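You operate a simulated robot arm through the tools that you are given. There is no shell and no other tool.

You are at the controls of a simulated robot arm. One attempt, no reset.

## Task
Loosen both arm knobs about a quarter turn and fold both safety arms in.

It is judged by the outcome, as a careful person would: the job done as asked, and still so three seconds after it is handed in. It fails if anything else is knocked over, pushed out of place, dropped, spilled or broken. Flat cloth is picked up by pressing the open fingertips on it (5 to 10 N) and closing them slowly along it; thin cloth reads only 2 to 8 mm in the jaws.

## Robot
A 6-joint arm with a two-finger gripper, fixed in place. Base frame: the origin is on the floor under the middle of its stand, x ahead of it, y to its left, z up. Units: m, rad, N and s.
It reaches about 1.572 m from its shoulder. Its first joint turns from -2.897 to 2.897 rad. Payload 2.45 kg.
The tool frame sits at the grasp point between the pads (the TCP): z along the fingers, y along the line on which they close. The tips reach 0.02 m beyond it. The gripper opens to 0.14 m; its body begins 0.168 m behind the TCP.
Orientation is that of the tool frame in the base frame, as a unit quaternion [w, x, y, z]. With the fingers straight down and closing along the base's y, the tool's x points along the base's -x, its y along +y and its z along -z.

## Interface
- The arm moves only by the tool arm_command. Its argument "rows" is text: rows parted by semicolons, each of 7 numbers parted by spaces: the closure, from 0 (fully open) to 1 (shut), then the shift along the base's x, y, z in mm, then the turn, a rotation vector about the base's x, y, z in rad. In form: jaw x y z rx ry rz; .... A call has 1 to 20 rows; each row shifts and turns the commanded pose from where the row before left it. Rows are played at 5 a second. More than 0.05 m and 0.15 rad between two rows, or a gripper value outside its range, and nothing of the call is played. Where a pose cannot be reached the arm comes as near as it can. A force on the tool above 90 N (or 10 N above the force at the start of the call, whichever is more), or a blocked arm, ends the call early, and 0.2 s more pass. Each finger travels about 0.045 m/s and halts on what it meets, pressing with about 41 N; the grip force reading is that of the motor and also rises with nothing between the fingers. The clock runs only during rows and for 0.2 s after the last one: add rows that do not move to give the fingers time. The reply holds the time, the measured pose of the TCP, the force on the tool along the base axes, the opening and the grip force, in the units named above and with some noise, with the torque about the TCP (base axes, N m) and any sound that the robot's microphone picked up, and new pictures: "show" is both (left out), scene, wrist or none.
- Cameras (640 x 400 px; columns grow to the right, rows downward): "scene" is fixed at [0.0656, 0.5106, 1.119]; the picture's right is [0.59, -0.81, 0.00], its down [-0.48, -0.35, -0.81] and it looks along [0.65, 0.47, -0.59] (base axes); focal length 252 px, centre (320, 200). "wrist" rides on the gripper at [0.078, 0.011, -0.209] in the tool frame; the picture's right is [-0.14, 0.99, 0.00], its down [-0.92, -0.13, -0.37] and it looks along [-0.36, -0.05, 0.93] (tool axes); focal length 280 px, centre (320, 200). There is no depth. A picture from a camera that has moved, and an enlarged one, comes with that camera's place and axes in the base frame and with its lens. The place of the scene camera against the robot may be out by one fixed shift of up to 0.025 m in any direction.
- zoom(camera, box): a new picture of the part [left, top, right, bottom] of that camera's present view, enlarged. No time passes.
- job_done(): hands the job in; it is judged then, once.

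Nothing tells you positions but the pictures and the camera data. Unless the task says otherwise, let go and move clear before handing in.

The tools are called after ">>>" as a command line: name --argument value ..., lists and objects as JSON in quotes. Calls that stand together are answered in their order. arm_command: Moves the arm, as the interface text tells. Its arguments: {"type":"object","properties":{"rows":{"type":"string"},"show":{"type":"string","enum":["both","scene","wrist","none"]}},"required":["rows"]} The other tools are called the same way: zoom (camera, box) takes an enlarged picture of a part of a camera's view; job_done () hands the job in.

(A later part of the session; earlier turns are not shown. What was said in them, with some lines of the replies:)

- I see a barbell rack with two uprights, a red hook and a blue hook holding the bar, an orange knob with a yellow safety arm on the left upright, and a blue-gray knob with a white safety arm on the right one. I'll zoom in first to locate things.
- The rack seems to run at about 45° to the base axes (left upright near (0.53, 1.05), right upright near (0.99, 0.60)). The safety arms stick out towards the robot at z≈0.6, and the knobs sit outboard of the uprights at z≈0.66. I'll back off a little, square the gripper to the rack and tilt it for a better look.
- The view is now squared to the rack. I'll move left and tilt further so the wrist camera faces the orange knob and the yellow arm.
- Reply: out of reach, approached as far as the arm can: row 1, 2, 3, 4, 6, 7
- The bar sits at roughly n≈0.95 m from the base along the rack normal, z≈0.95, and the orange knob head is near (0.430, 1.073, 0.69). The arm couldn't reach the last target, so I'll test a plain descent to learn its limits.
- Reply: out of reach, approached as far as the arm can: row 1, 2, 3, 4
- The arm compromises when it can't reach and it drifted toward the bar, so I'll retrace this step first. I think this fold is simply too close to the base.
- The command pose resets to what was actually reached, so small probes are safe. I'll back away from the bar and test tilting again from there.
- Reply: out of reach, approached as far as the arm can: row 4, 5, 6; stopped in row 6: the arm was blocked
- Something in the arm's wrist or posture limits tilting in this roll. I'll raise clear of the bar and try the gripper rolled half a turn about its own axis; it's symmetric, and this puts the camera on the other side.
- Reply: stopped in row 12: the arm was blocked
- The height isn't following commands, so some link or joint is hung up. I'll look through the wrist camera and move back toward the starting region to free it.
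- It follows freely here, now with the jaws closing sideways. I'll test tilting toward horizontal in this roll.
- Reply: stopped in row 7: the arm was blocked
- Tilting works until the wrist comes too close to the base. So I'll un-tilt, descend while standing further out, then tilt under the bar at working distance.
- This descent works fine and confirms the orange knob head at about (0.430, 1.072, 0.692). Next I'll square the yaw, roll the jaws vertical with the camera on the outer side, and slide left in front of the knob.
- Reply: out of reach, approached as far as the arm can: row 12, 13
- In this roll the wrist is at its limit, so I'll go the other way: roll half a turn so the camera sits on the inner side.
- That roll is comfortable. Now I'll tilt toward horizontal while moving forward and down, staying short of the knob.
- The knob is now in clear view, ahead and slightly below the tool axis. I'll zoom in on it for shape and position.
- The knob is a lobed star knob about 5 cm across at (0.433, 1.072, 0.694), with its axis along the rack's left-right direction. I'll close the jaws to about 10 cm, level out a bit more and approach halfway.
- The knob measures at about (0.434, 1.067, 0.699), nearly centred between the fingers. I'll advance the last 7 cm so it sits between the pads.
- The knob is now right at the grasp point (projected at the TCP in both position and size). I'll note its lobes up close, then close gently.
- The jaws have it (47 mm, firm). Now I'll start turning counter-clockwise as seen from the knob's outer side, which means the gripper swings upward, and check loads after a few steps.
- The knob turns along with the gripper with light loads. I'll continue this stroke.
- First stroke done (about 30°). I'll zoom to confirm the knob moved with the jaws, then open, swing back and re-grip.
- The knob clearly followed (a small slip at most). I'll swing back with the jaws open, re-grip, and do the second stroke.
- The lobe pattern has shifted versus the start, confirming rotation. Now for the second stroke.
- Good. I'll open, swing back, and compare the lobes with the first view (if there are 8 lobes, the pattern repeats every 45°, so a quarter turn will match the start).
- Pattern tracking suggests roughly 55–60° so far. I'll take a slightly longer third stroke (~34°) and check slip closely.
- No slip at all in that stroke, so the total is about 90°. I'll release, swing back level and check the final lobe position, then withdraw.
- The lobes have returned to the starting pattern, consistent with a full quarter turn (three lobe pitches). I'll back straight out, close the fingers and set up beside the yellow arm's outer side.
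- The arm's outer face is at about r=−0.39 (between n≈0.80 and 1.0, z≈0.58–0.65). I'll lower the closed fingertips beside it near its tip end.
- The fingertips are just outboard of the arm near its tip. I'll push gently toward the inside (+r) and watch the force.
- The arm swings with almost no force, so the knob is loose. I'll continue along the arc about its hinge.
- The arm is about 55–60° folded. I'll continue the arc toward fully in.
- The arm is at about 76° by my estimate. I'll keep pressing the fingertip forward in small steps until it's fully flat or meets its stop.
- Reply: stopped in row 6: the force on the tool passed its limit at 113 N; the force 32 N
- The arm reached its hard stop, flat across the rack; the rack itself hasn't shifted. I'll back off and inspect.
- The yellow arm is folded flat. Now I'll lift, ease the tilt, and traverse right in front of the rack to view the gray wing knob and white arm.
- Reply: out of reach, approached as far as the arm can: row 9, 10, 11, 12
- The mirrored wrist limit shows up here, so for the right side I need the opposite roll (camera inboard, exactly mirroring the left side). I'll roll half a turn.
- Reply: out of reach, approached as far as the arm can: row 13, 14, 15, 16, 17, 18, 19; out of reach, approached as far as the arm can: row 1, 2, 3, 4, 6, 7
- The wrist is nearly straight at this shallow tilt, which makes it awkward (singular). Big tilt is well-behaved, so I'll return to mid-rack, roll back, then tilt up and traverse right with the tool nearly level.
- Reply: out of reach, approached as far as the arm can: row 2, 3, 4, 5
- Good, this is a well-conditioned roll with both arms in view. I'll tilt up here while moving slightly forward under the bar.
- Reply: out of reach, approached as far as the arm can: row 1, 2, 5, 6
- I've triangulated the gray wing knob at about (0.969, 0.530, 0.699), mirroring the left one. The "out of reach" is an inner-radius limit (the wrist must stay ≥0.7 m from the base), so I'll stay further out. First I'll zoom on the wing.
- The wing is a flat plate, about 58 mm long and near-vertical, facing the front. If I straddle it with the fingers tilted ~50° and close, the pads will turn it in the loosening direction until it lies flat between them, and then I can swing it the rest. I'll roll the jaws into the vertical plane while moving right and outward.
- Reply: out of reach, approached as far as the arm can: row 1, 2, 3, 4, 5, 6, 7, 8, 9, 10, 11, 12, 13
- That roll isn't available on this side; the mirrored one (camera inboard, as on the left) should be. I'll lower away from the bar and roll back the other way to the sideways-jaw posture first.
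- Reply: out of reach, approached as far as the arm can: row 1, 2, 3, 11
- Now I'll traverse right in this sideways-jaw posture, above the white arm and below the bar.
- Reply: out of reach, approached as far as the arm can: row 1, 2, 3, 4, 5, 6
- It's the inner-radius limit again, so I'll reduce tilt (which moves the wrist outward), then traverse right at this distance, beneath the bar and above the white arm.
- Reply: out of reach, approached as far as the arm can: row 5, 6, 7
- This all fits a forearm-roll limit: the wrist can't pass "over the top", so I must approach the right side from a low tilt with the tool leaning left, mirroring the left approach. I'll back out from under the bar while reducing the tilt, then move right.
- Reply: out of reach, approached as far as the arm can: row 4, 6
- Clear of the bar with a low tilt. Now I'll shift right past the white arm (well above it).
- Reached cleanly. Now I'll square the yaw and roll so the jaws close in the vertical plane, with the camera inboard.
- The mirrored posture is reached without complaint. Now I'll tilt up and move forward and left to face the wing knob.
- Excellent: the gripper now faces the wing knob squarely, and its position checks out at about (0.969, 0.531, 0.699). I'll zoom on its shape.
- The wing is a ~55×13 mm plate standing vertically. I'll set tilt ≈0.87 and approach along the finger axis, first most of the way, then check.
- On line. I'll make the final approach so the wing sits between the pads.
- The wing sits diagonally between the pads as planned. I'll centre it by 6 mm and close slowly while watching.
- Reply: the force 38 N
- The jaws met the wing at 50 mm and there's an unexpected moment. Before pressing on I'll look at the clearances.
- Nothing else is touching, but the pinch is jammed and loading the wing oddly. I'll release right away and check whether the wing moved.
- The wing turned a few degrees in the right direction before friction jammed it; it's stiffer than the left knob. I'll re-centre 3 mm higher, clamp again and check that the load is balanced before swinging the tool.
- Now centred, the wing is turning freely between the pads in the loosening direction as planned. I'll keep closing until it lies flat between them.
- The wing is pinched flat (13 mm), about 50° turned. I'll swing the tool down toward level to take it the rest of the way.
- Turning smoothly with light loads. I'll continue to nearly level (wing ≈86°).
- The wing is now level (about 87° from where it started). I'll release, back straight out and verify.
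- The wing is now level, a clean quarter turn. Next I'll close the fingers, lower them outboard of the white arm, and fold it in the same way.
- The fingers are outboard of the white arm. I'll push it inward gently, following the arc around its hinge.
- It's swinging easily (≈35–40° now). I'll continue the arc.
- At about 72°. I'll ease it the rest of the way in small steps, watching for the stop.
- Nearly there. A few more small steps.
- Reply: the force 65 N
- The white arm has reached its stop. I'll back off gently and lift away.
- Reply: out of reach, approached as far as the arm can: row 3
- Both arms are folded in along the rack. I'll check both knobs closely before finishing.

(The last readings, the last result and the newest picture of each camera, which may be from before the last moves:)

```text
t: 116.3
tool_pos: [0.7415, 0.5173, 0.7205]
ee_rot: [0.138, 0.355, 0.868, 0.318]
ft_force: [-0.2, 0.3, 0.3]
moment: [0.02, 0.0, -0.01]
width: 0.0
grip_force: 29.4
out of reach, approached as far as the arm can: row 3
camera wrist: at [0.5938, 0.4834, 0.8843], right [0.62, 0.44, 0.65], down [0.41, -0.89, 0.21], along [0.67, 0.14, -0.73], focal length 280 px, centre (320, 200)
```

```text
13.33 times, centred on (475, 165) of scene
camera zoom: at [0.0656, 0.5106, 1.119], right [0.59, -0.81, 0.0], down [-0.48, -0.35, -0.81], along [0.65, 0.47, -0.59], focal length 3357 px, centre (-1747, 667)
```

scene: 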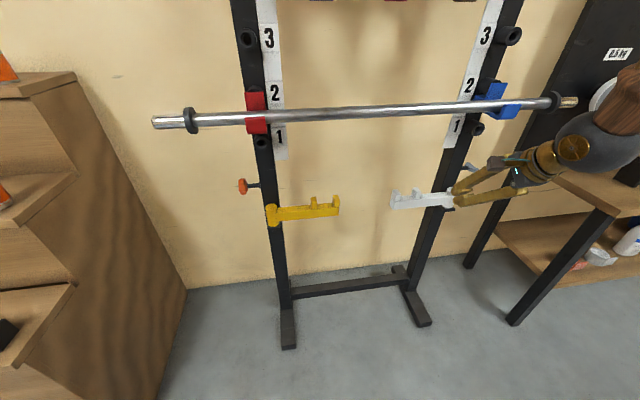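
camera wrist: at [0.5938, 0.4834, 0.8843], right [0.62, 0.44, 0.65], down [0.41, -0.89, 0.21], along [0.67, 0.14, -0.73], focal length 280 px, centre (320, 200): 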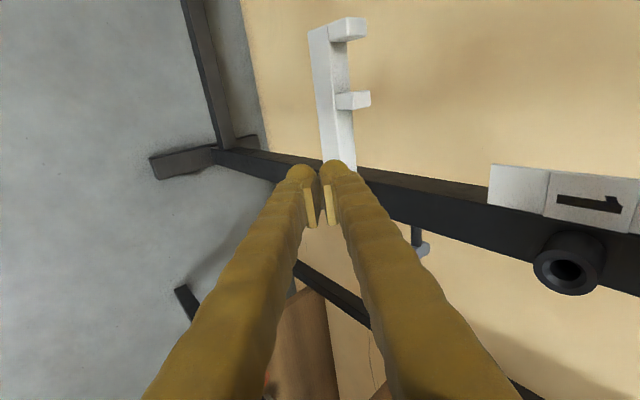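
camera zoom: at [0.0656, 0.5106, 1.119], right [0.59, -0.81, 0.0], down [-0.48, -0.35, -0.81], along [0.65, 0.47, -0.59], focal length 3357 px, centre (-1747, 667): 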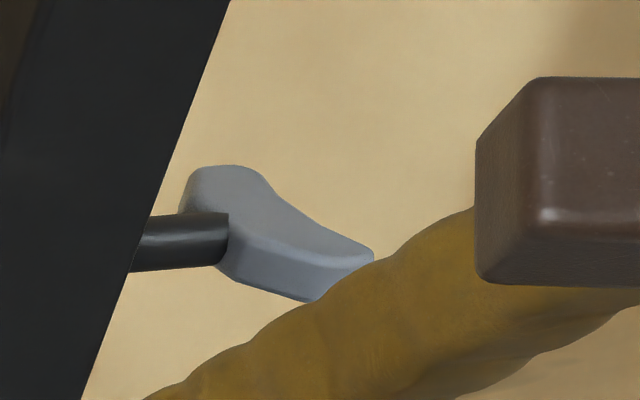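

Both knobs are turned (the wing is now level) and both arms lie flat inside the rack. I'll move the gripper clear to the right and away from the rack, then do a last check.

>>> arm_command --rows "1 10 -16 4 0 0 0; 1 10 -16 4 0 0 0; 1 10 -16 4 0 0 0; 1 10 -16 4 0 0 0; 1 10 -16 4 0 0 0; 1 10 -16 4 0 0 0; 1 10 -16 4 0 0 0; 1 10 -16 4 0 0 0; 1 0 -10 10 -0.05 0.05 0; 1 0 -10 10 -0.05 0.05 0; 1 0 0 0 0 0 0" --show "both"

>>> zoom --camera "scene" --box '[220, 120, 520, 290]'

>>> zoom --camera "scene" --box '[440, 140, 520, 220]'

```text
t: 118.8
tool_pos: [0.821, 0.3691, 0.7709]
ee_rot: [0.113, 0.363, 0.889, 0.255]
ft_force: [0.5, 0.0, 0.9]
moment: [-0.01, 0.0, 0.03]
width: 0.0
grip_force: 29.4
camera wrist: at [0.6911, 0.3534, 0.9522], right [0.68, 0.5, 0.53], down [0.44, -0.86, 0.26], along [0.59, 0.06, -0.81], focal length 280 px, centre (320, 200)
```

scene: 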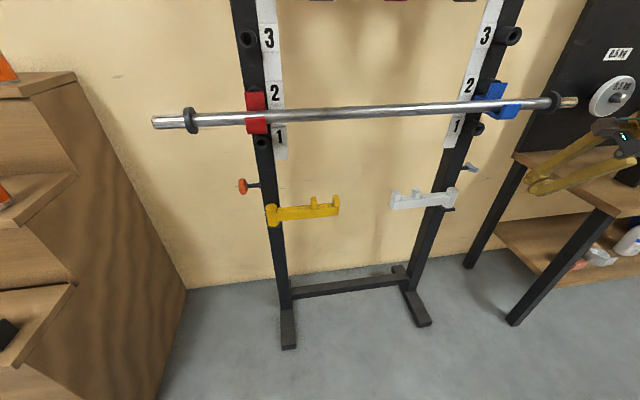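
wrist: 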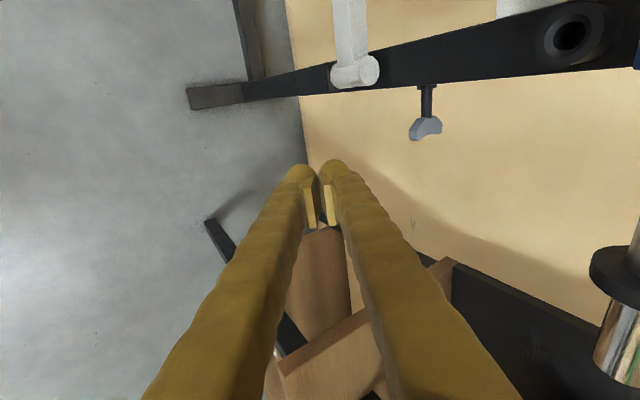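

```text
2.13 times, centred on (370, 205) of scene
camera zoom: at [0.0656, 0.5106, 1.119], right [0.59, -0.81, 0.0], down [-0.48, -0.35, -0.81], along [0.65, 0.47, -0.59], focal length 537 px, centre (213, 189)
```

zoom: 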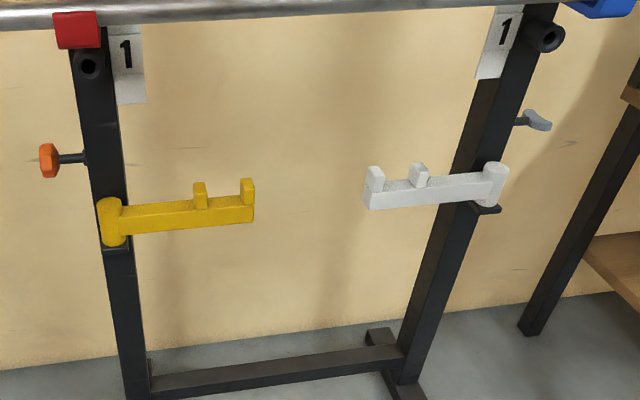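

```text
5.00 times, centred on (480, 180) of scene
camera zoom: at [0.0656, 0.5106, 1.119], right [0.59, -0.81, 0.0], down [-0.48, -0.35, -0.81], along [0.65, 0.47, -0.59], focal length 1259 px, centre (-480, 300)
```

zoom: 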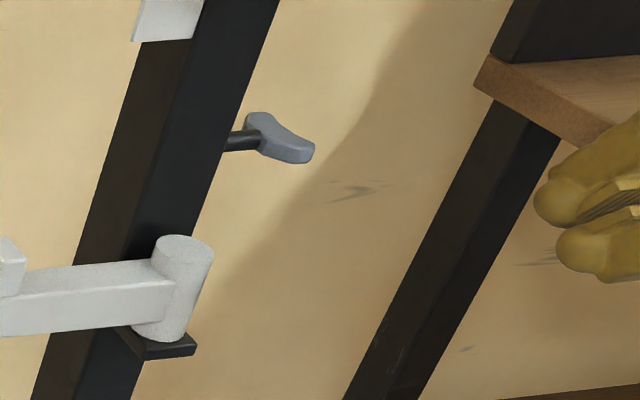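

Everything checks out. The orange knob is loosened by roughly a quarter turn, and the gray wing has gone from vertical to level. Both arms lie folded against their stops inside the rack. The bar and rack look unmoved and the gripper is well clear, so I'm handing in.

>>> job_done

```text
The job is handed in.
```

I've handed the job in: both knobs are loosened and both safety arms are folded in against their stops, inside the rack. In the last pictures the bar and rack look unmoved, and the gripper is clear of everything.

- **Gray wing knob (right):** it went from vertical to level, about 87°.
- **Orange knob (left):** I turned it in three strokes, estimated at 80° and most likely between 70° and 98°. It has no marking, so I could only judge the angle from how its lobes shifted. The yellow arm swung freely afterward, so the knob is loose.

**Force on the stops:** when the yellow arm hit its stop, the force peaked at 113 N and that move stopped automatically. I folded the white arm in smaller steps and it met its stop at about 65 N. I saw no damage or shift from either.
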